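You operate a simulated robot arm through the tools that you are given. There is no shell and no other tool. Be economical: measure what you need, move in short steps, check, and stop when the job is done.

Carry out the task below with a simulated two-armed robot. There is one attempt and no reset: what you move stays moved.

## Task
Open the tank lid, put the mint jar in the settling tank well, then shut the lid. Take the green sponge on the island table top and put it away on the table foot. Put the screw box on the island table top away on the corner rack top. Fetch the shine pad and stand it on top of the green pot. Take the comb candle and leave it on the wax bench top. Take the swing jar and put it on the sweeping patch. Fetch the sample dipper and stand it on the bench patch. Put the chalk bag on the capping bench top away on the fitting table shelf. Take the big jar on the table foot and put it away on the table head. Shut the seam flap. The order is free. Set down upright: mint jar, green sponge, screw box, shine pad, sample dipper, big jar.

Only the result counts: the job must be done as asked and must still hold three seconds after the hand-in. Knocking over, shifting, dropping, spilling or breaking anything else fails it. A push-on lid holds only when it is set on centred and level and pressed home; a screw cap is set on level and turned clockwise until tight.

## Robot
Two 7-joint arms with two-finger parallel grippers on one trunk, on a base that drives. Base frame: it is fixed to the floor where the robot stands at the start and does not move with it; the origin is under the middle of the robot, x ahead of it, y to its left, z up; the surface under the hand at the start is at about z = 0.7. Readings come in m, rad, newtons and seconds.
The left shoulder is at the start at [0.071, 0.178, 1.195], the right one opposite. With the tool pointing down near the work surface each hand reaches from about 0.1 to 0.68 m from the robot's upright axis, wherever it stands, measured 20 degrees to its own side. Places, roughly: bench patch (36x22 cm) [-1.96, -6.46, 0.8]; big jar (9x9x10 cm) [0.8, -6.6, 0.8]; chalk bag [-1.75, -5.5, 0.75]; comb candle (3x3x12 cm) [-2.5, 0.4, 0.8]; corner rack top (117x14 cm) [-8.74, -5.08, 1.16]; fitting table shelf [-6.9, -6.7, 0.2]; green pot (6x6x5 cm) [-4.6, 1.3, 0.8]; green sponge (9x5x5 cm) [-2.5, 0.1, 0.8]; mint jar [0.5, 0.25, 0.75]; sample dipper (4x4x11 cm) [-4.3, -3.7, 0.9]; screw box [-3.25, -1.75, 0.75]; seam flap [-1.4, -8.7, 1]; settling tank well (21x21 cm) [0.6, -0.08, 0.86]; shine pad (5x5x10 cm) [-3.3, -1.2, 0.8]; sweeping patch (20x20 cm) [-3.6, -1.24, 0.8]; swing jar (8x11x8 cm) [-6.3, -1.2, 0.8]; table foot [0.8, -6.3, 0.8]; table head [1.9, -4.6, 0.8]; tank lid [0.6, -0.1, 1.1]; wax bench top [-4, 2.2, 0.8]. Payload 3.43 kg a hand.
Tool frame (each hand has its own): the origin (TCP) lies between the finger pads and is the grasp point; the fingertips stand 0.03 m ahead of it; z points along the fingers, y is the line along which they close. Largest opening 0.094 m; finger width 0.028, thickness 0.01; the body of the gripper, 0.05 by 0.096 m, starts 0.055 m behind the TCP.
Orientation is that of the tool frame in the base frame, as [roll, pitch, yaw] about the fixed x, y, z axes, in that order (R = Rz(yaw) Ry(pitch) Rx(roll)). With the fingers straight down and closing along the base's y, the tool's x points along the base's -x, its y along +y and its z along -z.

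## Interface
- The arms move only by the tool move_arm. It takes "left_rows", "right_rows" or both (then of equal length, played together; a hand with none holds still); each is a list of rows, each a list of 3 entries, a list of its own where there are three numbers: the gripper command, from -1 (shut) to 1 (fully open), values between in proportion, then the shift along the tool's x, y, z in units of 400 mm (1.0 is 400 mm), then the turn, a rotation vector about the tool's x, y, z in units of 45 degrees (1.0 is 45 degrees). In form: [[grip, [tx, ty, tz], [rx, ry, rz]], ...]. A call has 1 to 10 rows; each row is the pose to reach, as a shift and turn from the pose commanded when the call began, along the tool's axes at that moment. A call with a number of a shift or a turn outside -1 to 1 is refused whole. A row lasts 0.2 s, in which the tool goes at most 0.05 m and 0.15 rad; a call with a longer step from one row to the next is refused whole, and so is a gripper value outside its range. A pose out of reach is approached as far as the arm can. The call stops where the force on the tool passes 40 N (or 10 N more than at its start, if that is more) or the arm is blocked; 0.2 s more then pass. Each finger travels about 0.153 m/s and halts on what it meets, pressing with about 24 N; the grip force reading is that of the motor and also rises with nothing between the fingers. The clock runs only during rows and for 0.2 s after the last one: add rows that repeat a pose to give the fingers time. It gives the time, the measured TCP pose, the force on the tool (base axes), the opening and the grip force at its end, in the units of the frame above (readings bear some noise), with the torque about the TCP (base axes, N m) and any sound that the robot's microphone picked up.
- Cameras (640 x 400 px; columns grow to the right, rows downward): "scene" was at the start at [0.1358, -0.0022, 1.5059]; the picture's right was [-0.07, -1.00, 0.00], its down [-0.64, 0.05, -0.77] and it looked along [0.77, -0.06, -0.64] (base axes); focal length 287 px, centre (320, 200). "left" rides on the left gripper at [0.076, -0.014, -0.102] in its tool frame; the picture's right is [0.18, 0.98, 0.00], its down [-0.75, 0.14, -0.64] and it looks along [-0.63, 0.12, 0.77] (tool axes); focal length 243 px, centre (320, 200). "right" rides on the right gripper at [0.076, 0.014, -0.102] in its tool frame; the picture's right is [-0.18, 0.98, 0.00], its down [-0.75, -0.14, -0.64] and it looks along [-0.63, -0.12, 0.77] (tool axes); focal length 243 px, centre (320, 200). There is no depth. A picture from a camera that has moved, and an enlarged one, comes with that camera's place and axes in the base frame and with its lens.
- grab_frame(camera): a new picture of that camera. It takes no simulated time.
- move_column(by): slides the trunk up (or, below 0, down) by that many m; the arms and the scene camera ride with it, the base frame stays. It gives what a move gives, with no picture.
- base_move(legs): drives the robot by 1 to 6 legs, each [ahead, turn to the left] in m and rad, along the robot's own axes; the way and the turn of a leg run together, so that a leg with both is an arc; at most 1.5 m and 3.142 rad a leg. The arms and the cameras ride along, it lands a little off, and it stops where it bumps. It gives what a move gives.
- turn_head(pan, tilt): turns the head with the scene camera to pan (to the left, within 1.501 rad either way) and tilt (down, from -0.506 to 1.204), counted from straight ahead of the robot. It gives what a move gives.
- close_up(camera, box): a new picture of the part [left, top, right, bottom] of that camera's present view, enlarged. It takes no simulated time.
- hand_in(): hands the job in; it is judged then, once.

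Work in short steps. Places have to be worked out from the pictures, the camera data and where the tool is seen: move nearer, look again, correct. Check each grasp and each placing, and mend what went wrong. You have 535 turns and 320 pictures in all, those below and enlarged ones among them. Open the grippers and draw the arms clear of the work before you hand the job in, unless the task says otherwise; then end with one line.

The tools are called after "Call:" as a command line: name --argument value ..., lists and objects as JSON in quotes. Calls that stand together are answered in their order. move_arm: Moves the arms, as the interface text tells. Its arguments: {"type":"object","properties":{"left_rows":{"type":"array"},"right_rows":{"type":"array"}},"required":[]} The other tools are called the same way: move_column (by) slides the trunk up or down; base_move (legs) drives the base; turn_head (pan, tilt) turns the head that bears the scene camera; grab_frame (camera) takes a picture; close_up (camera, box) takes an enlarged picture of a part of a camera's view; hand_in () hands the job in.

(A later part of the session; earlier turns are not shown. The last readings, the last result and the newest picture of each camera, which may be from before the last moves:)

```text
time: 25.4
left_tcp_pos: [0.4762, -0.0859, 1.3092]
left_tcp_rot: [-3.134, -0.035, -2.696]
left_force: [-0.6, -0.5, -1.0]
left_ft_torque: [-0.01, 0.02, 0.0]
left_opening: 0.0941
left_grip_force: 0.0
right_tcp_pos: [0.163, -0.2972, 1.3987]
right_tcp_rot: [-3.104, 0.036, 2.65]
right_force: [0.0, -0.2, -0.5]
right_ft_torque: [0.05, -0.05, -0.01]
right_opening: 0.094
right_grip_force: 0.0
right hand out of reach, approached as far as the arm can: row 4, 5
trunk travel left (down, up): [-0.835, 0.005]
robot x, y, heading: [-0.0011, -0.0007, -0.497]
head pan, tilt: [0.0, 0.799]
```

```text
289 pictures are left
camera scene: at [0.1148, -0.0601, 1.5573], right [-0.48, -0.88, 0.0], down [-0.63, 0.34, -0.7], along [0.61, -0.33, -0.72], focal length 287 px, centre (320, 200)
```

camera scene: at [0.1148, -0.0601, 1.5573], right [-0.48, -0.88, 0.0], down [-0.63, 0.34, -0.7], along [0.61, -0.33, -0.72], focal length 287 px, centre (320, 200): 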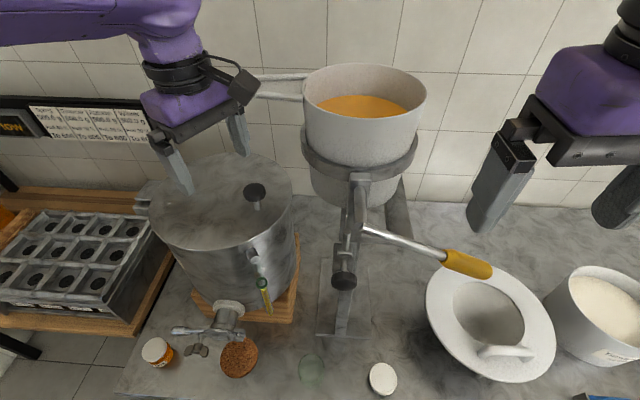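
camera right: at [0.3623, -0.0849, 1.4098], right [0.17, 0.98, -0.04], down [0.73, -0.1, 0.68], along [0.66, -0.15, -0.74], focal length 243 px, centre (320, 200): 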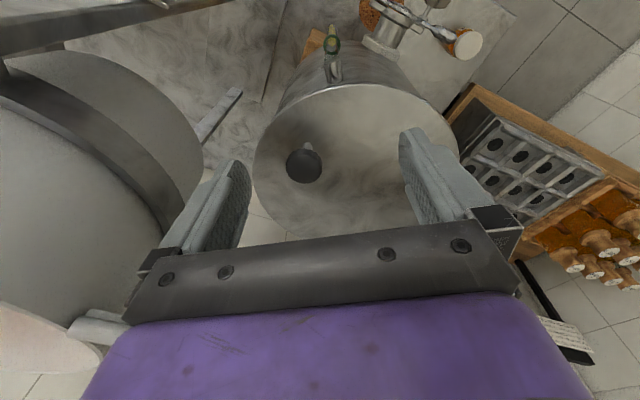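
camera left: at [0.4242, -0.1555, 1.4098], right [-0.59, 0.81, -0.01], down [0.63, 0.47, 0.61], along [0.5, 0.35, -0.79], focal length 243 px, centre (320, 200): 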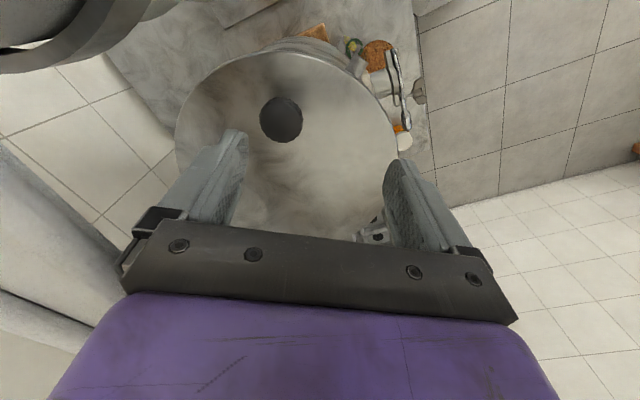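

Clear view now. I centre the left hand over the knob and finish the turn.

Call:
move_arm --left_rows '[[1, [-0.012, -0.08, 0.0], [0, 0, -0.15]], [1, [-0.024, -0.158, 0.02], [0, 0, -0.3]], [1, [-0.024, -0.158, 0.04], [0, 0, -0.45]], [1, [-0.024, -0.158, 0.06], [0, 0, -0.6]], [1, [-0.024, -0.158, 0.08], [0, 0, -0.65]]]'

Call:
grab_frame --camera "left"

Call:
close_up --camera "scene" --box '[100, 60, 340, 210]'

```text
time: 25.9
left_tcp_pos: [0.4898, -0.1096, 1.3114]
left_tcp_rot: [-3.134, -0.038, -2.549]
left_force: [-28.7, 12.5, 1.4]
left_ft_torque: [-0.6, -1.53, -0.42]
left_opening: 0.0798
left_grip_force: 0.1
right_tcp_pos: [0.1563, -0.287, 1.4019]
right_tcp_rot: [-3.1, 0.046, 2.651]
right_force: [0.9, 0.7, 0.1]
right_ft_torque: [-0.02, -0.01, 0.01]
right_opening: 0.0941
right_grip_force: 0.1
trunk travel left (down, up): [-0.835, 0.005]
robot x, y, heading: [-0.0005, -0.0023, -0.496]
head pan, tilt: [0.0, 0.799]
stopped in row 2 (left hand): the force on the tool passed its limit at 45 N (the readings are from after the stop); the commanded pose is now the measured one
```

```text
288 pictures are left
camera left: at [0.4376, -0.1613, 1.4155], right [-0.7, 0.71, 0.0], down [0.56, 0.55, 0.61], along [0.44, 0.43, -0.79], focal length 243 px, centre (320, 200)
```

left: 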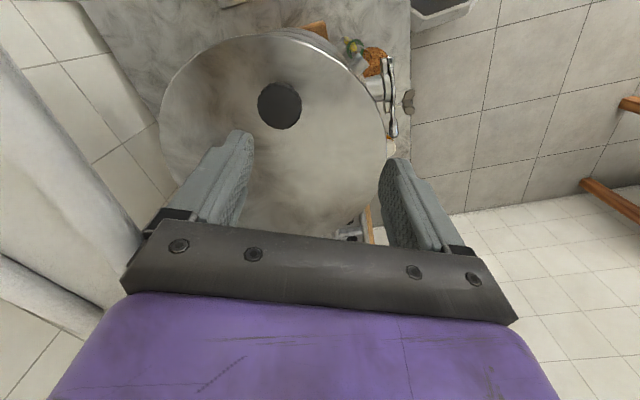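

```text
2.67 times, centred on (220, 135) of scene
camera zoom: at [0.1062, -0.0489, 1.5582], right [-0.47, -0.88, 0.0], down [-0.63, 0.34, -0.7], along [0.62, -0.33, -0.71], focal length 766 px, centre (587, 373)
```

zoom: 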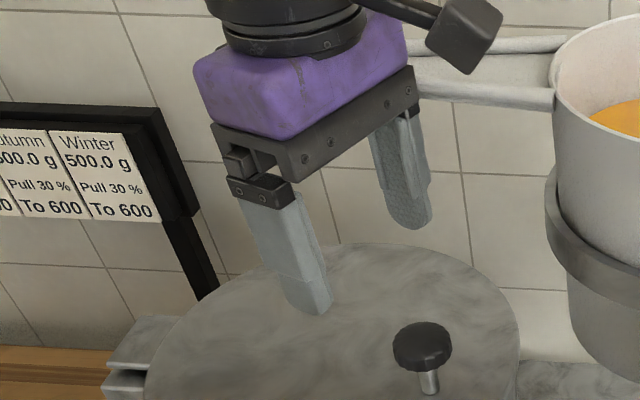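

The kettle's handle tip overhangs the knob at about (0.55,-0.14,1.36), so a vertical hand cannot get there. I back off and turn the hand so it can approach tilted 45°, closing along the left-right direction.

Call:
move_arm --left_rows '[[1, [0.0, 0.1, 0], [0, 0, 0]], [1, [0.0, 0.2, 0], [0, 0, 0.19]], [1, [0.0, 0.3, 0], [0, 0, 0.38]], [1, [0.0, 0.4, 0], [0, 0, 0.57]], [1, [0, 0.45, 0], [0, 0, 0.76]], [1, [0, 0.45, 0], [0, 0, 0.95]], [1, [0, 0.45, 0], [0, 0, 1]]]'

```text
time: 27.5
left_tcp_pos: [0.3987, 0.0302, 1.3077]
left_tcp_rot: [-3.115, -0.025, 2.951]
left_force: [-0.6, -0.3, 0.0]
left_ft_torque: [0.02, -0.01, 0.0]
left_opening: 0.0938
left_grip_force: 0.0
right_tcp_pos: [0.164, -0.2965, 1.3993]
right_tcp_rot: [-3.102, 0.037, 2.652]
right_force: [-0.2, 0.3, -0.1]
right_ft_torque: [0.03, -0.04, 0.0]
right_opening: 0.0939
right_grip_force: 0.0
trunk travel left (down, up): [-0.835, 0.005]
robot x, y, heading: [-0.0008, 0.0038, -0.492]
head pan, tilt: [0.0, 0.799]
```

I finish the yaw (closing along y≈58°), then pitch the hand 45°.

Call:
move_arm --left_rows '[[1, [0.0, 0, 0], [0, 0, 0.17]], [1, [0.0, 0, 0], [0, 0, 0.34]], [1, [0.0, 0, 0], [0, 0, 0.47]]]'

Call:
move_arm --left_rows '[[1, [0.05, 0, 0], [0, -0.18, 0]], [1, [0.1, 0, 0], [0, -0.36, 0]], [1, [0.1, 0, 0], [0, -0.54, 0]], [1, [0.1, 0, 0], [0, -0.72, 0]], [1, [0.1, 0, 0], [0, -0.9, 0]], [1, [0.1, 0, 0], [0, -1, 0]]]'

Call:
grab_frame --camera "scene"

Call:
grab_frame --camera "left"

```text
time: 28.3
left_tcp_pos: [0.3985, 0.0323, 1.3065]
left_tcp_rot: [-3.107, -0.017, 2.578]
left_force: [0.6, 0.7, 0.4]
left_ft_torque: [0.0, 0.01, -0.01]
left_opening: 0.0941
left_grip_force: 0.1
right_tcp_pos: [0.1632, -0.294, 1.3994]
right_tcp_rot: [-3.101, 0.037, 2.654]
right_force: [-0.4, 0.8, 0.9]
right_ft_torque: [-0.01, 0.03, 0.03]
right_opening: 0.094
right_grip_force: 0.0
trunk travel left (down, up): [-0.835, 0.005]
robot x, y, heading: [-0.0004, -0.0012, -0.493]
head pan, tilt: [0.0, 0.799]
```

```text
time: 29.7
left_tcp_pos: [0.3799, 0.0406, 1.3451]
left_tcp_rot: [-3.094, 0.77, 2.617]
left_force: [-0.1, 0.0, -0.2]
left_ft_torque: [0.0, 0.01, -0.03]
left_opening: 0.0942
left_grip_force: 0.0
left hand out of reach, approached as far as the arm can: row 4, 5, 6
right_tcp_pos: [0.1645, -0.2948, 1.3999]
right_tcp_rot: [-3.1, 0.036, 2.65]
right_force: [-0.2, 0.0, 0.1]
right_ft_torque: [-0.01, 0.01, 0.01]
right_opening: 0.094
right_grip_force: 0.1
trunk travel left (down, up): [-0.835, 0.005]
robot x, y, heading: [0.004, 0.0017, -0.496]
head pan, tilt: [0.0, 0.799]
```

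```text
286 pictures are left
camera scene: at [0.1154, -0.0587, 1.5573], right [-0.48, -0.88, 0.0], down [-0.63, 0.34, -0.7], along [0.61, -0.33, -0.72], focal length 287 px, centre (320, 200)
```

scene: 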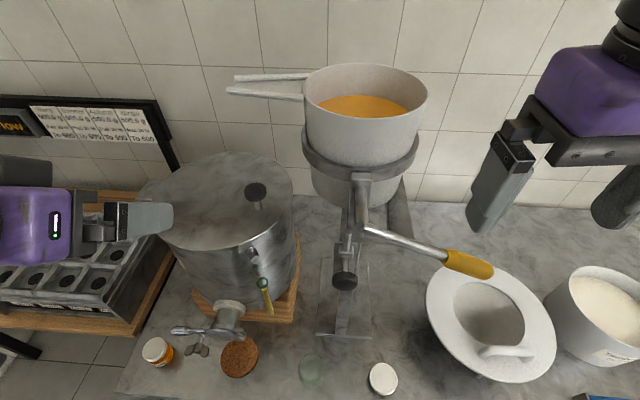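

```text
285 pictures are left
camera left: at [0.2658, 0.0958, 1.3661], right [0.41, 0.9, -0.16], down [0.17, 0.1, 0.98], along [0.9, -0.43, -0.11], focal length 243 px, centre (320, 200)
```

left: 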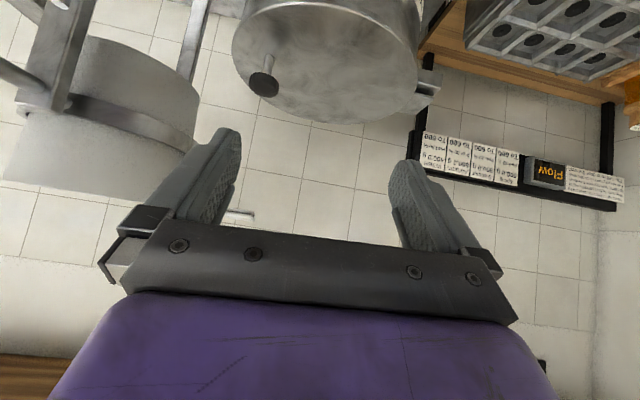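

Hand is tilted as desired. I move to a pre-grasp 10 cm before the knob along the tool axis.

Call:
move_arm --left_rows '[[1, [-0.014, -0.04, 0.08], [0, 0, 0]], [1, [-0.028, -0.08, 0.16], [0, 0, 0]], [1, [-0.042, -0.12, 0.25], [0, 0, 0]], [1, [-0.056, -0.16, 0.34], [0, 0, 0]], [1, [-0.07, -0.1925, 0.4175], [0, 0, 0]]]'

Call:
grab_frame --camera "left"

Call:
close_up --camera "scene" --box '[100, 80, 340, 230]'

```text
time: 30.9
left_tcp_pos: [0.4537, -0.1007, 1.2451]
left_tcp_rot: [-3.095, 0.77, 2.615]
left_force: [-0.2, 0.7, 0.3]
left_ft_torque: [0.02, -0.03, 0.01]
left_opening: 0.0941
left_grip_force: 0.2
right_tcp_pos: [0.1655, -0.2966, 1.399]
right_tcp_rot: [-3.103, 0.035, 2.652]
right_force: [0.0, -0.5, -0.5]
right_ft_torque: [0.04, 0.01, 0.04]
right_opening: 0.0937
right_grip_force: 0.1
trunk travel left (down, up): [-0.835, 0.005]
robot x, y, heading: [0.0033, 0.0014, -0.502]
head pan, tilt: [0.0, 0.799]
```

```text
284 pictures are left
camera left: at [0.3392, -0.0458, 1.2665], right [0.41, 0.9, -0.16], down [0.17, 0.1, 0.98], along [0.9, -0.43, -0.12], focal length 243 px, centre (320, 200)
```

left: 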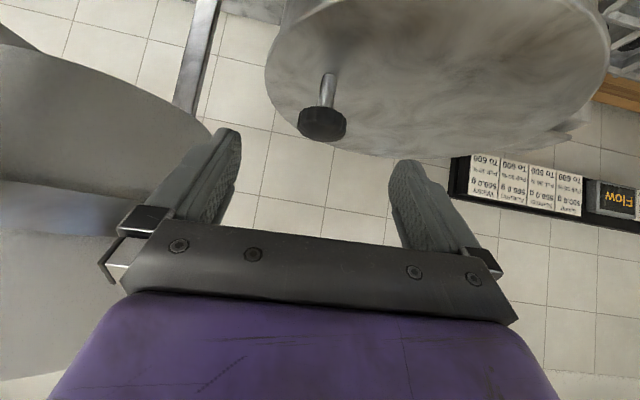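

```text
2.67 times, centred on (220, 155) of scene
camera zoom: at [0.1152, -0.0613, 1.5572], right [-0.48, -0.88, 0.0], down [-0.63, 0.34, -0.7], along [0.61, -0.33, -0.72], focal length 766 px, centre (587, 320)
```

zoom: 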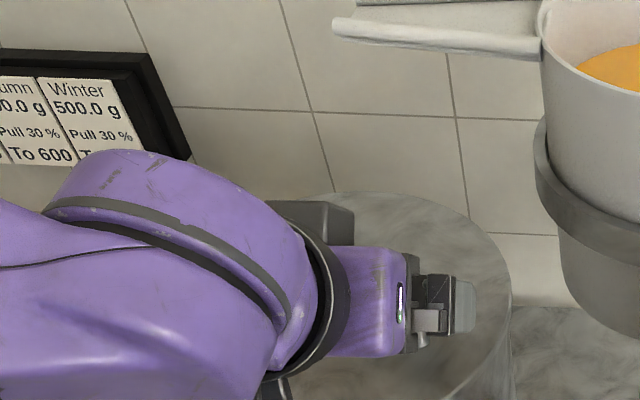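

Knob centre confirmed at (0.512,-0.139,1.178). I advance 9 cm along the tool axis and close.

Call:
move_arm --left_rows '[[1, [0, 0, 0.1], [0, 0, 0]], [1, [0, 0, 0.19], [0, 0, 0]], [1, [0, 0, 0.228], [0, 0, 0]], [0, [0, 0, 0.228], [0, 0, 0]], [-0.6, [0, 0, 0.228], [0, 0, 0]], [-1, [0, 0, 0.228], [0, 0, 0]]]'

Call:
grab_frame --camera "left"

```text
time: 32.3
left_tcp_pos: [0.5042, -0.1341, 1.1819]
left_tcp_rot: [-3.092, 0.769, 2.616]
left_force: [1.3, 5.0, -0.2]
left_ft_torque: [0.0, -0.01, 0.13]
left_opening: 0.0432
left_grip_force: 44.8
right_tcp_pos: [0.1641, -0.2933, 1.3988]
right_tcp_rot: [-3.101, 0.037, 2.653]
right_force: [-0.4, 0.4, -0.3]
right_ft_torque: [-0.02, -0.02, 0.02]
right_opening: 0.0938
right_grip_force: 0.0
trunk travel left (down, up): [-0.835, 0.005]
robot x, y, heading: [-0.0012, 0.0013, -0.491]
head pan, tilt: [0.0, 0.799]
```

```text
282 pictures are left
camera left: at [0.3908, -0.0778, 1.203], right [0.41, 0.9, -0.16], down [0.17, 0.1, 0.98], along [0.9, -0.43, -0.12], focal length 243 px, centre (320, 200)
```

left: 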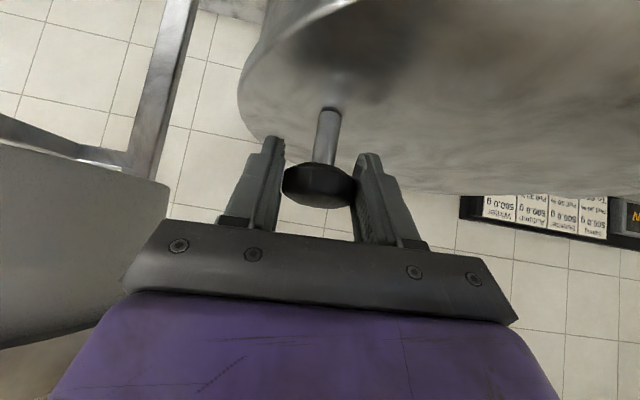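

Knob gripped (opening 43 mm). I test by lifting about 2 cm along a hinge arc.

Call:
move_arm --left_rows '[[-1, [-0.02, 0.005, -0.02], [0.04, 0.003, -0.039]], [-1, [-0.04, 0.0105, -0.041], [0.079, 0.006, -0.077]]]'

Call:
grab_frame --camera "left"

```text
time: 32.9
left_tcp_pos: [0.5073, -0.1271, 1.2044]
left_tcp_rot: [-2.97, 0.758, 2.703]
left_force: [-2.6, 8.7, -7.7]
left_ft_torque: [-0.42, 0.17, 0.08]
left_opening: 0.0433
left_grip_force: 45.2
right_tcp_pos: [0.1644, -0.2926, 1.3994]
right_tcp_rot: [-3.099, 0.038, 2.654]
right_force: [-0.5, -0.2, -0.1]
right_ft_torque: [0.0, -0.01, -0.02]
right_opening: 0.0938
right_grip_force: 0.1
trunk travel left (down, up): [-0.835, 0.005]
robot x, y, heading: [0.0046, 0.0017, -0.498]
head pan, tilt: [0.0, 0.799]
```

```text
281 pictures are left
camera left: at [0.3945, -0.0711, 1.2276], right [0.4, 0.88, -0.25], down [0.22, 0.17, 0.96], along [0.89, -0.43, -0.13], focal length 243 px, centre (320, 200)
```

left: 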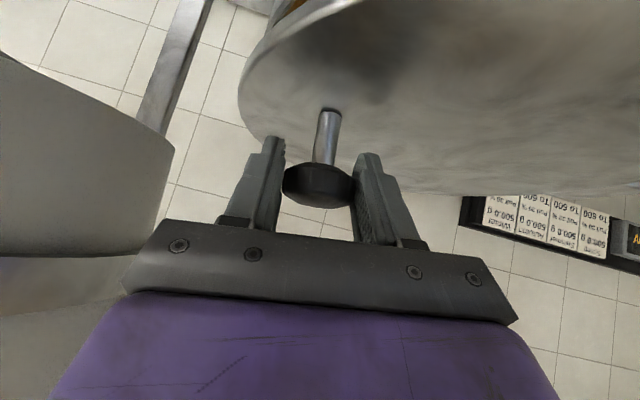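

The lid lifts on a horizontal hinge. I continue the arc about 24° more and check the kettle handle clearance.

Call:
move_arm --left_rows '[[-1, [-0.063, 0.019, -0.064], [0.127, 0.009, -0.124]], [-1, [-0.125, 0.05, -0.1245], [0.254, 0.018, -0.2475]], [-1, [-0.183, 0.093, -0.1815], [0.381, 0.027, -0.371]]]'

Call:
grab_frame --camera "scene"

```text
time: 33.7
left_tcp_pos: [0.5354, -0.0814, 1.3029]
left_tcp_rot: [-2.451, 0.617, 3.037]
left_force: [-12.8, 20.8, -11.8]
left_ft_torque: [-0.75, 0.01, 0.08]
left_opening: 0.0421
left_grip_force: 45.3
right_tcp_pos: [0.1636, -0.2861, 1.4016]
right_tcp_rot: [-3.095, 0.041, 2.654]
right_force: [0.6, 0.3, 0.3]
right_ft_torque: [-0.01, 0.01, 0.0]
right_opening: 0.0938
right_grip_force: 0.0
trunk travel left (down, up): [-0.835, 0.005]
robot x, y, heading: [-0.0009, -0.0019, -0.494]
head pan, tilt: [0.0, 0.799]
```

```text
280 pictures are left
camera scene: at [0.1143, -0.0487, 1.5577], right [-0.47, -0.88, 0.01], down [-0.63, 0.34, -0.7], along [0.61, -0.34, -0.71], focal length 287 px, centre (320, 200)
```

scene: 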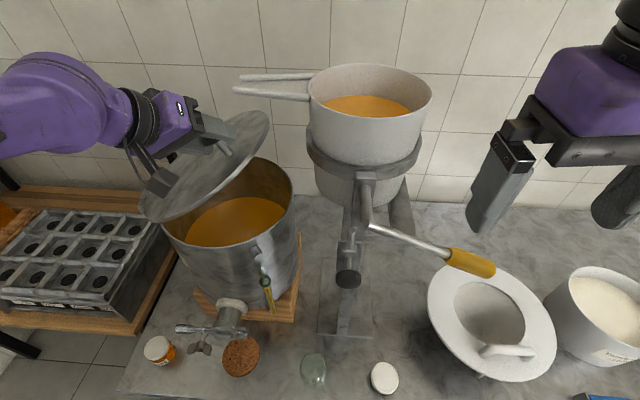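

The lid opens freely; a sideways strain builds toward -h, so my hinge axis is slightly off. I relax the hand 8 mm toward me and read the force.

Call:
move_arm --left_rows '[[-1, [0.0143, 0.001, -0.014], [0, 0, 0]], [-1, [0.0143, 0.001, -0.014], [0, 0, 0]]]'

Call:
close_up --camera "scene" --box '[120, 50, 360, 200]'

```text
time: 34.3
left_tcp_pos: [0.5346, -0.0836, 1.3016]
left_tcp_rot: [-2.456, 0.616, 3.034]
left_force: [6.8, 9.7, -9.0]
left_ft_torque: [-0.02, -0.35, 0.36]
left_opening: 0.0421
left_grip_force: 44.7
right_tcp_pos: [0.1682, -0.2921, 1.3998]
right_tcp_rot: [-3.099, 0.032, 2.651]
right_force: [0.1, 0.5, 0.0]
right_ft_torque: [0.03, 0.02, 0.01]
right_opening: 0.0938
right_grip_force: 0.1
trunk travel left (down, up): [-0.835, 0.005]
robot x, y, heading: [0.0028, 0.002, -0.499]
head pan, tilt: [0.0, 0.799]
```

```text
2.67 times, centred on (240, 125) of scene
camera zoom: at [0.1197, -0.0548, 1.5571], right [-0.48, -0.88, 0.0], down [-0.63, 0.34, -0.7], along [0.61, -0.33, -0.72], focal length 766 px, centre (533, 400)
```

zoom: 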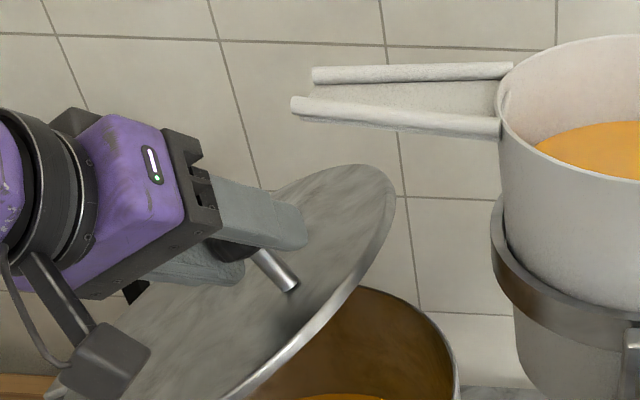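

Force is now modest; I corrected the axis. The handle tip should clear the lid rim by ~4 cm; I continue opening 16° then check.

Call:
move_arm --left_rows '[[-1, [-0.058, 0.0195, -0.068], [0.134, -0.008, -0.117]], [-1, [-0.113, 0.051, -0.134], [0.269, -0.015, -0.233]]]'

Call:
grab_frame --camera "scene"

```text
time: 34.9
left_tcp_pos: [0.563, -0.0356, 1.3497]
left_tcp_rot: [-2.165, 0.485, -3.097]
left_force: [11.0, 4.0, -11.5]
left_ft_torque: [0.08, -0.33, 0.14]
left_opening: 0.0415
left_grip_force: 44.8
right_tcp_pos: [0.1689, -0.2923, 1.3995]
right_tcp_rot: [-3.098, 0.032, 2.65]
right_force: [-0.1, -0.7, 0.1]
right_ft_torque: [-0.03, 0.01, 0.0]
right_opening: 0.0942
right_grip_force: 0.1
trunk travel left (down, up): [-0.835, 0.005]
robot x, y, heading: [-0.0008, 0.0013, -0.494]
head pan, tilt: [0.0, 0.799]
```

```text
278 pictures are left
camera scene: at [0.1219, -0.0564, 1.5569], right [-0.48, -0.88, 0.0], down [-0.63, 0.34, -0.69], along [0.61, -0.33, -0.72], focal length 287 px, centre (320, 200)
```

scene: 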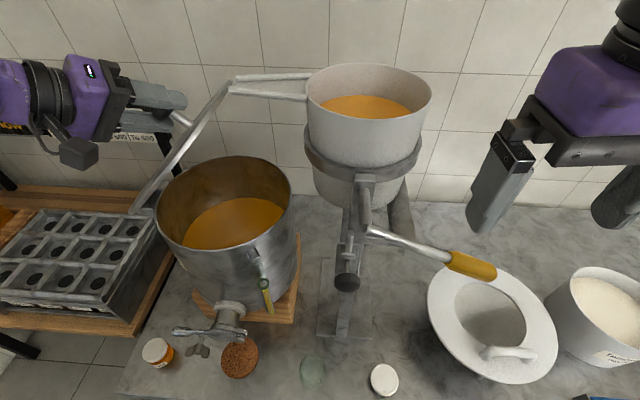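

Passing the handle without contact. I continue another 16°.

Call:
move_arm --left_rows '[[-1, [-0.058, 0.0195, -0.068], [0.134, -0.008, -0.117]], [-1, [-0.113, 0.051, -0.134], [0.269, -0.015, -0.233]]]'

Call:
grab_frame --camera "scene"

```text
time: 35.5
left_tcp_pos: [0.5971, 0.0196, 1.3806]
left_tcp_rot: [-1.914, 0.327, -2.996]
left_force: [19.7, -1.1, -14.5]
left_ft_torque: [0.83, -0.39, 0.01]
left_opening: 0.0408
left_grip_force: 44.2
right_tcp_pos: [0.1732, -0.2959, 1.3975]
right_tcp_rot: [-3.097, 0.029, 2.651]
right_force: [-0.4, -0.2, 0.4]
right_ft_torque: [0.03, -0.01, 0.02]
right_opening: 0.0941
right_grip_force: 0.1
trunk travel left (down, up): [-0.835, 0.005]
robot x, y, heading: [0.0017, 0.0018, -0.495]
head pan, tilt: [0.0, 0.799]
```

```text
277 pictures are left
camera scene: at [0.1253, -0.0585, 1.5565], right [-0.48, -0.88, 0.0], down [-0.64, 0.34, -0.69], along [0.61, -0.33, -0.72], focal length 287 px, centre (320, 200)
```

scene: 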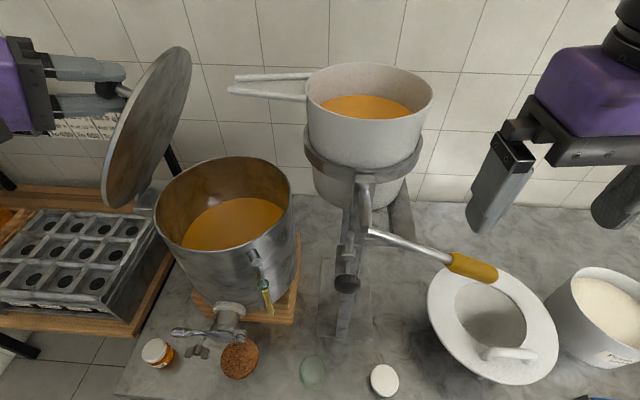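

Lid is about 62° open. I continue with a small correction forward.

Call:
move_arm --left_rows '[[-1, [-0.064, 0.02, -0.063], [0.132, -0.003, -0.12]], [-1, [-0.124, 0.052, -0.124], [0.265, -0.005, -0.24]]]'

Call:
grab_frame --camera "scene"

```text
time: 36.1
left_tcp_pos: [0.6331, 0.0805, 1.3937]
left_tcp_rot: [-1.697, 0.146, -2.948]
left_force: [10.9, -0.9, -21.7]
left_ft_torque: [0.81, -0.23, 0.08]
left_opening: 0.0403
left_grip_force: 45.1
right_tcp_pos: [0.1714, -0.2945, 1.3976]
right_tcp_rot: [-3.1, 0.031, 2.652]
right_force: [0.8, 0.6, 0.0]
right_ft_torque: [-0.02, -0.01, -0.04]
right_opening: 0.0942
right_grip_force: 0.2
trunk travel left (down, up): [-0.835, 0.005]
robot x, y, heading: [-0.0016, -0.0004, -0.497]
head pan, tilt: [0.0, 0.799]
```

```text
276 pictures are left
camera scene: at [0.124, -0.0579, 1.5565], right [-0.48, -0.88, 0.0], down [-0.63, 0.34, -0.69], along [0.61, -0.33, -0.72], focal length 287 px, centre (320, 200)
```

scene: 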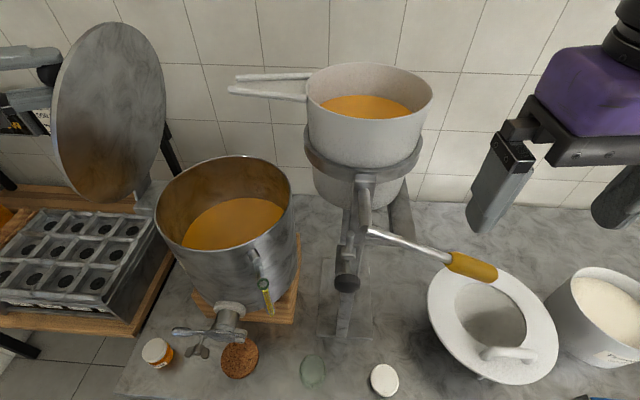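

About 78° open. I continue past vertical with a slight shift toward the hinge.

Call:
move_arm --left_rows '[[-1, [-0.064, 0.03, -0.063], [0.132, -0.003, -0.12]], [-1, [-0.124, 0.062, -0.124], [0.265, -0.005, -0.24]], [-1, [-0.18, 0.106, -0.183], [0.397, -0.008, -0.36]]]'

Call:
grab_frame --camera "scene"

```text
time: 36.9
left_tcp_pos: [0.6828, 0.1602, 1.3806]
left_tcp_rot: [-1.384, -0.125, -2.949]
left_force: [-3.4, -13.0, -1.5]
left_ft_torque: [0.56, -0.17, 1.03]
left_opening: 0.0414
left_grip_force: 45.6
right_tcp_pos: [0.1593, -0.3039, 1.3982]
right_tcp_rot: [-3.11, 0.036, 2.651]
right_force: [-1.0, -0.9, -0.4]
right_ft_torque: [0.04, -0.07, 0.0]
right_opening: 0.0938
right_grip_force: 0.0
trunk travel left (down, up): [-0.835, 0.005]
robot x, y, heading: [-0.0025, 0.0023, -0.499]
head pan, tilt: [0.0, 0.799]
```

```text
275 pictures are left
camera scene: at [0.1115, -0.0685, 1.5573], right [-0.48, -0.88, -0.01], down [-0.63, 0.35, -0.7], along [0.61, -0.33, -0.72], focal length 287 px, centre (320, 200)
```

scene: 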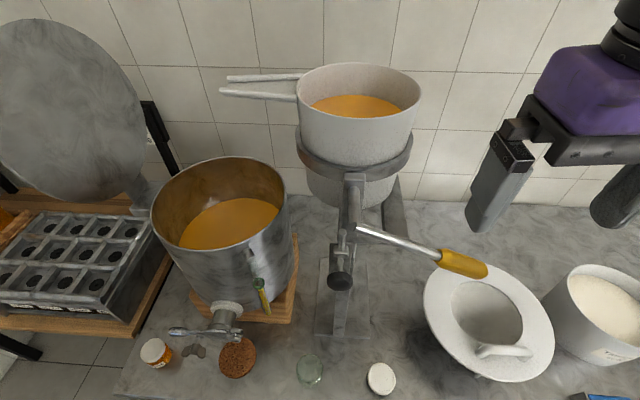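

About 100° open. I try 8° more to find the stop.

Call:
move_arm --left_rows '[[-1, [-0.032, 0.008, -0.032], [0.066, -0.001, -0.06]], [-1, [-0.064, 0.02, -0.063], [0.132, -0.003, -0.12]]]'

```text
time: 37.5
left_tcp_pos: [0.6959, 0.1916, 1.3582]
left_tcp_rot: [-1.291, -0.218, -2.968]
left_force: [-22.2, -0.8, -38.2]
left_ft_torque: [-0.98, -0.4, 0.46]
left_opening: 0.0096
left_grip_force: 25.5
right_tcp_pos: [0.1559, -0.3034, 1.3966]
right_tcp_rot: [-3.113, 0.039, 2.656]
right_force: [0.8, -0.8, -0.4]
right_ft_torque: [0.1, 0.01, 0.06]
right_opening: 0.094
right_grip_force: 0.1
trunk travel left (down, up): [-0.835, 0.005]
robot x, y, heading: [0.0015, 0.0012, -0.492]
head pan, tilt: [0.0, 0.799]
```

The fingers slipped off the disc onto the stem; the lid is probably at its stop. I check the view, then open.

Call:
move_arm --left_rows '[[-0.5, [0, 0, 0], [0, 0, 0]], [0.5, [0, 0, 0], [0, 0, 0]], [1, [0, 0, 0], [0, 0, 0]]]'

Call:
grab_frame --camera "scene"

Call:
grab_frame --camera "left"

```text
time: 38.3
left_tcp_pos: [0.7069, 0.2016, 1.3603]
left_tcp_rot: [-1.27, -0.224, -2.97]
left_force: [0.5, 0.5, -0.2]
left_ft_torque: [0.01, 0.0, -0.03]
left_opening: 0.0936
left_grip_force: 0.0
right_tcp_pos: [0.1665, -0.2908, 1.3987]
right_tcp_rot: [-3.099, 0.038, 2.654]
right_force: [0.6, 0.4, 0.5]
right_ft_torque: [-0.05, -0.01, 0.0]
right_opening: 0.0941
right_grip_force: 0.0
trunk travel left (down, up): [-0.835, 0.005]
robot x, y, heading: [0.0004, 0.0007, -0.495]
head pan, tilt: [0.0, 0.799]
```

```text
274 pictures are left
camera scene: at [0.1168, -0.0546, 1.5574], right [-0.48, -0.88, 0.0], down [-0.63, 0.34, -0.7], along [0.61, -0.33, -0.72], focal length 287 px, centre (320, 200)
```

scene: 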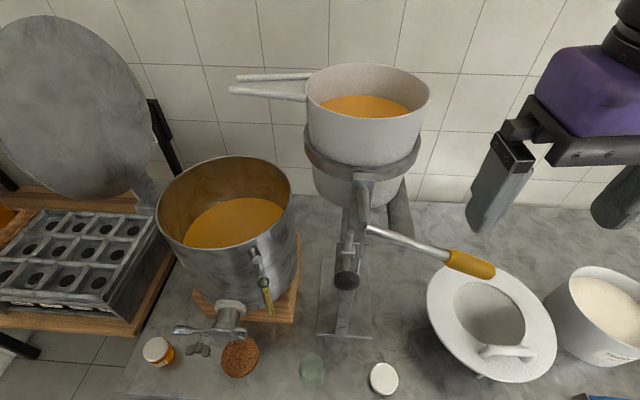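

```text
273 pictures are left
camera left: at [0.6127, 0.2887, 1.3601], right [-0.33, -0.35, -0.87], down [0.56, 0.67, -0.49], along [0.76, -0.65, -0.03], focal length 243 px, centre (320, 200)
```

left: 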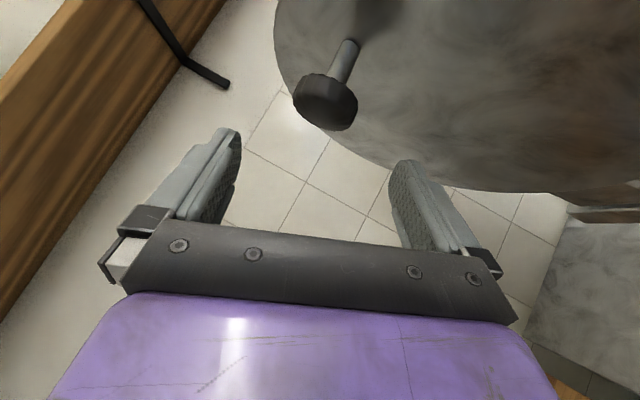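

The lid stays open past vertical. I retreat the left hand from the knob and unwind it to tool-down.

Call:
move_arm --left_rows '[[1, [0, 0, -0.1], [0, 0, 0]], [1, [0, 0, -0.2], [0, 0, 0]], [1, [0, 0, -0.3], [-0.17, 0.044, 0.061]], [1, [0.05, 0, -0.4], [-0.34, 0.088, 0.122]], [1, [0.1, 0, -0.45], [-0.51, 0.132, 0.183]], [1, [0.15, 0, -0.45], [-0.68, 0.176, 0.244]], [1, [0.2, 0, -0.45], [-0.85, 0.22, 0.305]]]'

Call:
grab_frame --camera "scene"

```text
time: 39.9
left_tcp_pos: [0.586, 0.3514, 1.3272]
left_tcp_rot: [-1.928, 0.009, 3.134]
left_force: [-0.4, 0.8, -0.2]
left_ft_torque: [0.01, -0.03, -0.01]
left_opening: 0.0942
left_grip_force: 0.1
right_tcp_pos: [0.1626, -0.2956, 1.399]
right_tcp_rot: [-3.104, 0.037, 2.653]
right_force: [-0.3, -0.4, -0.1]
right_ft_torque: [0.0, 0.0, -0.03]
right_opening: 0.0939
right_grip_force: 0.0
trunk travel left (down, up): [-0.835, 0.005]
robot x, y, heading: [0.0007, 0.001, -0.496]
head pan, tilt: [0.0, 0.799]
```

```text
272 pictures are left
camera scene: at [0.1138, -0.0591, 1.5574], right [-0.48, -0.88, 0.0], down [-0.63, 0.34, -0.7], along [0.61, -0.33, -0.72], focal length 287 px, centre (320, 200)
```

scene: 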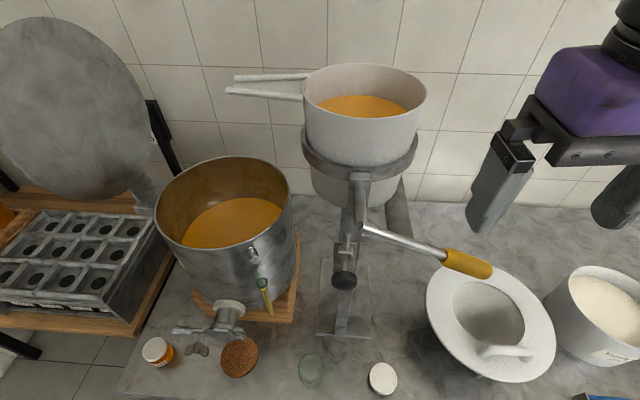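

Continue unwinding to tool-down, drawing back toward the jar side.

Call:
move_arm --left_rows '[[1, [0.06, 0, 0.02], [-0.18, 0, 0]], [1, [0.12, 0, 0.04], [-0.36, 0, 0]], [1, [0.18, 0, 0.06], [-0.54, 0, 0]], [1, [0.24, 0, 0.08], [-0.72, 0, 0]], [1, [0.3, -0.04, 0.1], [-0.9, 0, 0]], [1, [0.3, -0.04, 0.117], [-1, 0, 0]]]'

Call:
move_arm --left_rows '[[1, [0, 0, 0], [-0.18, 0, 0]], [1, [0, 0, 0], [-0.36, 0, 0]], [1, [0, 0, 0], [-0.545, 0, 0]]]'

```text
time: 41.3
left_tcp_pos: [0.4671, 0.3024, 1.3228]
left_tcp_rot: [-2.711, 0.008, 3.134]
left_force: [-0.4, 0.2, 1.1]
left_ft_torque: [0.0, 0.03, -0.04]
left_opening: 0.0942
left_grip_force: 0.0
right_tcp_pos: [0.1647, -0.2966, 1.3987]
right_tcp_rot: [-3.103, 0.037, 2.652]
right_force: [1.1, 0.0, -0.3]
right_ft_torque: [0.0, 0.01, -0.02]
right_opening: 0.0942
right_grip_force: 0.0
trunk travel left (down, up): [-0.835, 0.005]
robot x, y, heading: [0.0017, 0.0006, -0.494]
head pan, tilt: [0.0, 0.799]
```

```text
time: 42.1
left_tcp_pos: [0.4629, 0.3108, 1.3025]
left_tcp_rot: [-3.139, 0.012, 3.135]
left_force: [0.3, 0.2, 0.4]
left_ft_torque: [0.01, -0.02, 0.0]
left_opening: 0.094
left_grip_force: 0.2
left hand out of reach, approached as far as the arm can: row 2, 3
right_tcp_pos: [0.1647, -0.2946, 1.3996]
right_tcp_rot: [-3.103, 0.036, 2.652]
right_force: [0.3, 0.8, 0.3]
right_ft_torque: [0.01, -0.02, 0.0]
right_opening: 0.0939
right_grip_force: 0.2
trunk travel left (down, up): [-0.835, 0.005]
robot x, y, heading: [0.0035, 0.0023, -0.499]
head pan, tilt: [0.0, 0.799]
```

Tool is down. I descend toward above the jar at (0.524,0.196).

Call:
move_arm --left_rows '[[1, [-0.02, -0.02, 0.1], [0, 0, 0]], [1, [-0.04, -0.05, 0.2], [0, 0, 0]], [1, [-0.06, -0.08, 0.31], [0, 0, 0]], [1, [-0.08, -0.12, 0.42], [0, 0, 0]], [1, [-0.1, -0.16, 0.53], [0, 0, 0]], [1, [-0.12, -0.2, 0.64], [0, 0, 0]], [1, [-0.14, -0.24, 0.75], [0, 0, 0]], [1, [-0.1525, -0.2875, 0.85], [0, 0, 0]], [1, [-0.1525, -0.2875, 0.9], [0, 0, 0]]]'

Call:
grab_frame --camera "left"

Call:
grab_frame --camera "scene"

```text
time: 44.1
left_tcp_pos: [0.5246, 0.1926, 0.9444]
left_tcp_rot: [-3.138, 0.009, 3.134]
left_force: [-0.2, -0.3, -0.4]
left_ft_torque: [0.02, -0.04, 0.03]
left_opening: 0.0939
left_grip_force: 0.1
right_tcp_pos: [0.165, -0.2939, 1.4003]
right_tcp_rot: [-3.101, 0.037, 2.651]
right_force: [0.0, -0.7, 0.6]
right_ft_torque: [0.0, -0.01, 0.0]
right_opening: 0.0939
right_grip_force: 0.0
trunk travel left (down, up): [-0.835, 0.005]
robot x, y, heading: [0.0, -0.0001, -0.49]
head pan, tilt: [0.0, 0.799]
```

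```text
271 pictures are left
camera left: at [0.4482, 0.1787, 1.0462], right [-0.18, 0.98, 0.0], down [0.75, 0.14, 0.65], along [0.64, 0.11, -0.76], focal length 243 px, centre (320, 200)
```

left: 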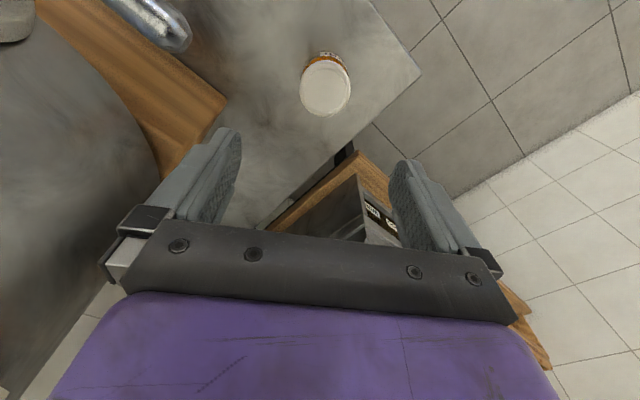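

```text
270 pictures are left
camera scene: at [0.1151, -0.0576, 1.5574], right [-0.48, -0.88, 0.0], down [-0.63, 0.34, -0.7], along [0.61, -0.33, -0.72], focal length 287 px, centre (320, 200)
```

scene: 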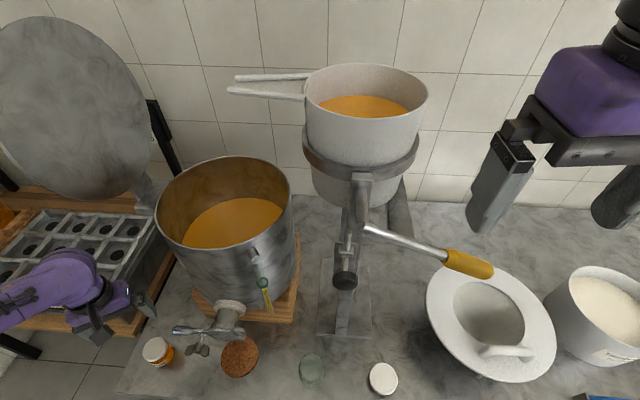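

The jar lies right under the hand ((0.525,0.196), ~5.4 cm wide). I descend to z≈0.745 and grip.

Call:
move_arm --left_rows '[[1, [0, 0.009, 0.11], [0, 0, 0]], [1, [0, 0.009, 0.22], [0, 0, 0]], [1, [0, 0.009, 0.33], [0, 0, 0]], [1, [0, 0.009, 0.42], [0, 0, 0]], [1, [0, 0.009, 0.497], [0, 0, 0]], [0.3, [0, 0.009, 0.497], [0, 0, 0]], [-0.3, [0, 0.009, 0.497], [0, 0, 0]], [-1, [0, 0.009, 0.497], [0, 0, 0]]]'

Call:
grab_frame --camera "left"

```text
time: 45.9
left_tcp_pos: [0.5262, 0.1969, 0.7454]
left_tcp_rot: [-3.137, 0.01, 3.134]
left_force: [0.8, 0.2, 0.7]
left_ft_torque: [0.07, -0.04, 0.06]
left_opening: 0.0576
left_grip_force: 24.4
right_tcp_pos: [0.1645, -0.2944, 1.4]
right_tcp_rot: [-3.101, 0.037, 2.654]
right_force: [-0.6, -0.4, -0.4]
right_ft_torque: [0.0, -0.01, -0.01]
right_opening: 0.0939
right_grip_force: 0.1
trunk travel left (down, up): [-0.835, 0.005]
robot x, y, heading: [0.0007, 0.0009, -0.493]
head pan, tilt: [0.0, 0.799]
```

```text
269 pictures are left
camera left: at [0.4484, 0.1827, 0.8474], right [-0.18, 0.98, 0.0], down [0.75, 0.14, 0.65], along [0.64, 0.11, -0.76], focal length 243 px, centre (320, 200)
```

left: 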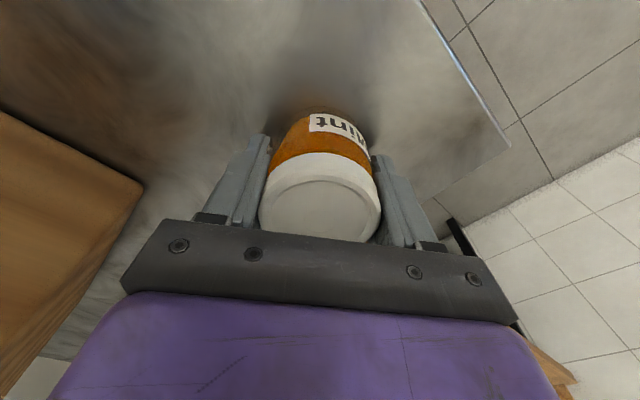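

The jar is held. I lift it straight up on the robot side of the tank to z≈1.2.

Call:
move_arm --left_rows '[[-1, [0.0, 0, -0.06], [0, 0, 0]], [-1, [0.03, 0, -0.17], [0, 0, 0]], [-1, [0.07, 0, -0.28], [0, 0, 0]], [-1, [0.12, 0, -0.38], [0, 0, 0]], [-1, [0.17, 0, -0.48], [0, 0, 0]], [-1, [0.22, 0, -0.58], [0, 0, 0]], [-1, [0.26, 0, -0.69], [0, 0, 0]], [-1, [0.27, 0, -0.8], [0, 0, 0]], [-1, [0.28, 0, -0.91], [0, 0, 0]], [-1, [0.28, 0, -1.0], [0, 0, 0]]]'

Call:
move_arm --left_rows '[[-1, [0.0, -0.08, -0.06], [0, 0, 0]], [-1, [0.0, -0.18, -0.12], [0, 0, 0]], [-1, [0.0, -0.28, -0.15], [0, 0, 0]], [-1, [-0.04, -0.38, -0.15], [0, 0, 0]], [-1, [-0.12, -0.44, -0.15], [0, 0, 0]], [-1, [-0.2, -0.5, -0.15], [0, 0, 0]]]'

Call:
grab_frame --camera "scene"

```text
time: 48.1
left_tcp_pos: [0.4246, 0.203, 1.127]
left_tcp_rot: [-3.119, 0.004, 3.134]
left_force: [-0.3, 0.5, -1.5]
left_ft_torque: [-0.02, 0.0, 0.01]
left_opening: 0.0573
left_grip_force: 24.2
left hand out of reach, approached as far as the arm can: row 7, 8, 9, 10
right_tcp_pos: [0.1639, -0.2935, 1.3996]
right_tcp_rot: [-3.103, 0.038, 2.653]
right_force: [0.2, 0.7, -0.4]
right_ft_torque: [-0.03, 0.0, 0.01]
right_opening: 0.0941
right_grip_force: 0.0
trunk travel left (down, up): [-0.835, 0.005]
robot x, y, heading: [-0.0006, -0.0006, -0.498]
head pan, tilt: [0.0, 0.799]
```

```text
time: 49.5
left_tcp_pos: [0.5065, 0.0015, 1.192]
left_tcp_rot: [3.142, 0.01, 3.135]
left_force: [-0.2, -0.1, -2.7]
left_ft_torque: [0.01, 0.0, 0.03]
left_opening: 0.0578
left_grip_force: 24.4
left hand out of reach, approached as far as the arm can: row 1, 2, 3, 4, 5
right_tcp_pos: [0.1645, -0.2944, 1.3986]
right_tcp_rot: [-3.101, 0.036, 2.652]
right_force: [0.0, 0.8, 1.0]
right_ft_torque: [0.0, -0.01, 0.01]
right_opening: 0.094
right_grip_force: 0.1
trunk travel left (down, up): [-0.835, 0.005]
robot x, y, heading: [-0.0003, 0.0004, -0.5]
head pan, tilt: [0.0, 0.799]
```

```text
268 pictures are left
camera scene: at [0.1157, -0.0583, 1.5573], right [-0.48, -0.88, 0.0], down [-0.63, 0.34, -0.7], along [0.61, -0.33, -0.72], focal length 287 px, centre (320, 200)
```

scene: 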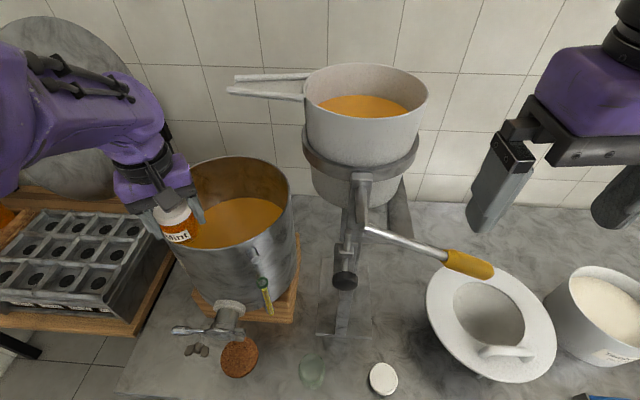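

I move the jar over the tank, slightly off-centre toward the hinge, at TCP (0.578,-0.055,1.2).

Call:
move_arm --left_rows '[[-1, [-0.06, -0.05, -0.03], [0, 0, 0]], [-1, [-0.12, -0.1, -0.03], [0, 0, 0]], [-1, [-0.179, -0.141, -0.03], [0, 0, 0]]]'

Call:
turn_head --pan 0.5 --tilt 0.6

Call:
grab_frame --camera "scene"

Call:
grab_frame --camera "right"

```text
time: 50.3
left_tcp_pos: [0.5779, -0.0532, 1.2031]
left_tcp_rot: [-3.139, 0.007, 3.133]
left_force: [0.4, -0.4, -2.4]
left_ft_torque: [0.03, -0.03, -0.02]
left_opening: 0.0572
left_grip_force: 23.9
right_tcp_pos: [0.1663, -0.296, 1.3994]
right_tcp_rot: [-3.102, 0.035, 2.652]
right_force: [-0.1, -0.1, -0.5]
right_ft_torque: [0.01, 0.03, 0.03]
right_opening: 0.0941
right_grip_force: 0.1
trunk travel left (down, up): [-0.835, 0.005]
robot x, y, heading: [0.0001, 0.0029, -0.496]
head pan, tilt: [0.0, 0.799]
```

```text
time: 51.3
left_tcp_pos: [0.576, -0.0524, 1.2024]
left_tcp_rot: [-3.138, 0.007, 3.135]
left_force: [0.6, -0.3, -1.7]
left_ft_torque: [0.01, -0.01, 0.01]
left_opening: 0.0574
left_grip_force: 24.0
right_tcp_pos: [0.1645, -0.2942, 1.4]
right_tcp_rot: [-3.101, 0.037, 2.652]
right_force: [-0.1, 0.0, -0.4]
right_ft_torque: [-0.03, 0.02, 0.0]
right_opening: 0.094
right_grip_force: 0.1
trunk travel left (down, up): [-0.835, 0.005]
robot x, y, heading: [0.0028, 0.0002, -0.5]
head pan, tilt: [0.499, 0.6]
```

```text
267 pictures are left
camera scene: at [0.1328, -0.0195, 1.5742], right [0.0, -1.0, 0.0], down [-0.57, 0.0, -0.82], along [0.82, 0.0, -0.57], focal length 287 px, centre (320, 200)
```

scene: 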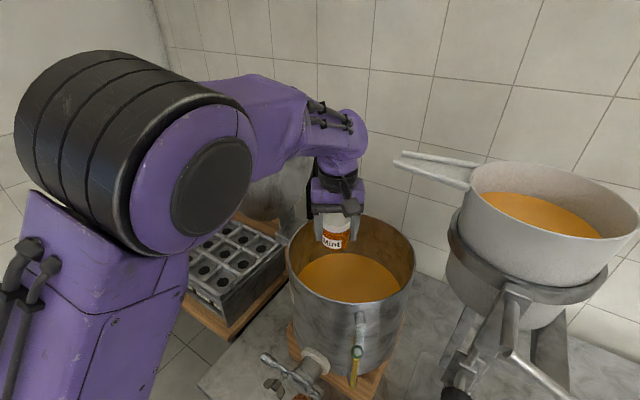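

```text
266 pictures are left
camera right: at [0.1021, -0.2417, 1.4993], right [0.63, 0.78, -0.03], down [0.59, -0.44, 0.67], along [0.51, -0.44, -0.74], focal length 243 px, centre (320, 200)
```

right: 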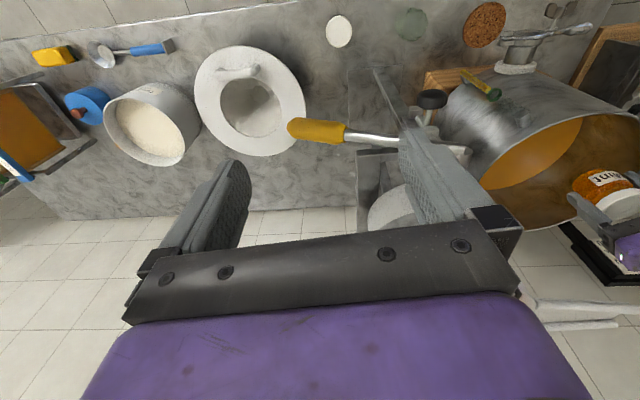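

The elbow sits higher than the wrist, so the forearm slopes up and may clear the rim. I shift slightly and lower to z≈1.0, then check clearance.

Call:
move_arm --left_rows '[[-1, [-0.05, 0, 0.08], [0, 0, 0]], [-1, [-0.05, 0, 0.19], [0, 0, 0]], [-1, [-0.05, 0, 0.3], [0, 0, 0]], [-1, [-0.05, 0, 0.41], [0, 0, 0]], [-1, [-0.05, 0, 0.5], [0, 0, 0]]]'

Call:
grab_frame --camera "scene"

Call:
grab_frame --camera "right"

```text
time: 52.5
left_tcp_pos: [0.599, -0.0537, 1.0001]
left_tcp_rot: [-3.139, 0.007, 3.133]
left_force: [0.7, -0.8, -2.1]
left_ft_torque: [0.02, 0.03, 0.0]
left_opening: 0.0574
left_grip_force: 23.9
right_tcp_pos: [0.1654, -0.2955, 1.3994]
right_tcp_rot: [-3.1, 0.034, 2.652]
right_force: [0.1, 0.3, 0.2]
right_ft_torque: [0.0, 0.02, -0.05]
right_opening: 0.094
right_grip_force: 0.0
trunk travel left (down, up): [-0.835, 0.005]
robot x, y, heading: [0.0039, 0.0052, -0.496]
head pan, tilt: [0.499, 0.6]
```

```text
265 pictures are left
camera scene: at [0.135, -0.0197, 1.574], right [0.0, -1.0, 0.0], down [-0.57, 0.0, -0.82], along [0.82, 0.0, -0.57], focal length 287 px, centre (320, 200)
```

scene: 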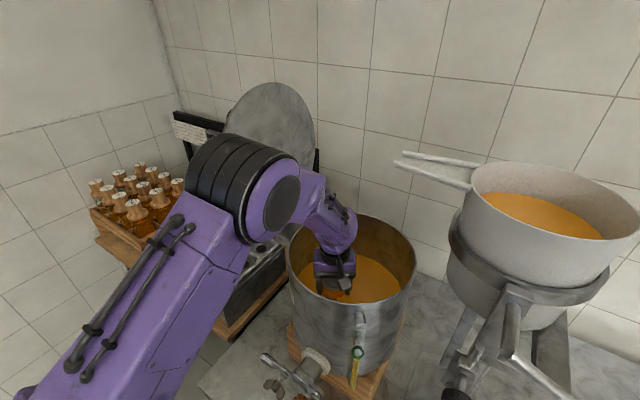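

```text
264 pictures are left
camera right: at [0.1043, -0.242, 1.4991], right [0.63, 0.78, -0.03], down [0.59, -0.45, 0.67], along [0.51, -0.44, -0.74], focal length 243 px, centre (320, 200)
```

right: 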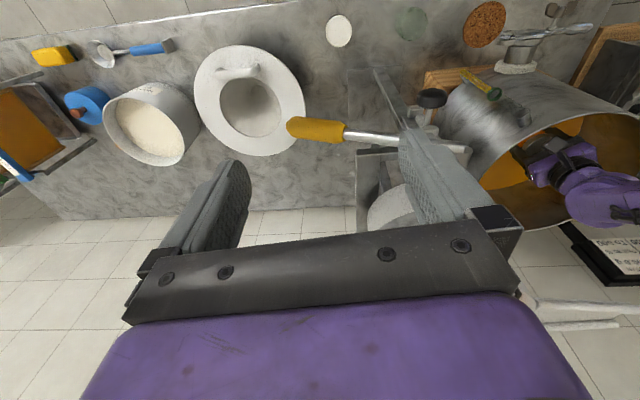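

The forearm comes down steeply and clears the rim. I lower the jar until contact near z≈0.905.

Call:
move_arm --left_rows '[[-1, [0, 0, 0.08], [0, 0, 0]], [-1, [0, 0, 0.16], [0, 0, 0]], [-1, [0, 0, 0.2], [0, 0, 0]], [-1, [0, 0, 0.22], [0, 0, 0]], [-1, [0, 0, 0.235], [0, 0, 0]], [-1, [0, 0, 0.245], [0, 0, 0]], [-1, [0, 0, 0.255], [0, 0, 0]]]'

Call:
grab_frame --camera "left"

```text
time: 54.1
left_tcp_pos: [0.5969, -0.0548, 0.9012]
left_tcp_rot: [-3.139, 0.009, 3.134]
left_force: [-0.5, 0.2, -2.4]
left_ft_torque: [0.0, 0.01, -0.04]
left_opening: 0.0575
left_grip_force: 24.1
right_tcp_pos: [0.1643, -0.2953, 1.3997]
right_tcp_rot: [-3.102, 0.037, 2.652]
right_force: [0.3, 0.1, -1.0]
right_ft_torque: [0.01, 0.0, 0.01]
right_opening: 0.0938
right_grip_force: 0.1
trunk travel left (down, up): [-0.835, 0.005]
robot x, y, heading: [0.0011, 0.002, -0.493]
head pan, tilt: [0.499, 0.6]
```

```text
263 pictures are left
camera left: at [0.5211, -0.0686, 1.0021], right [-0.18, 0.98, 0.0], down [0.75, 0.14, 0.65], along [0.64, 0.11, -0.76], focal length 243 px, centre (320, 200)
```

left: 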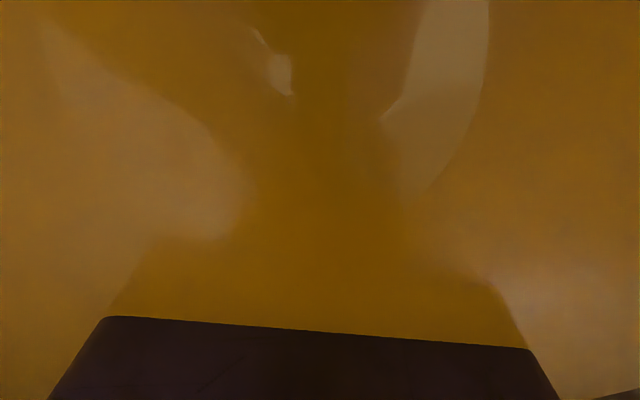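

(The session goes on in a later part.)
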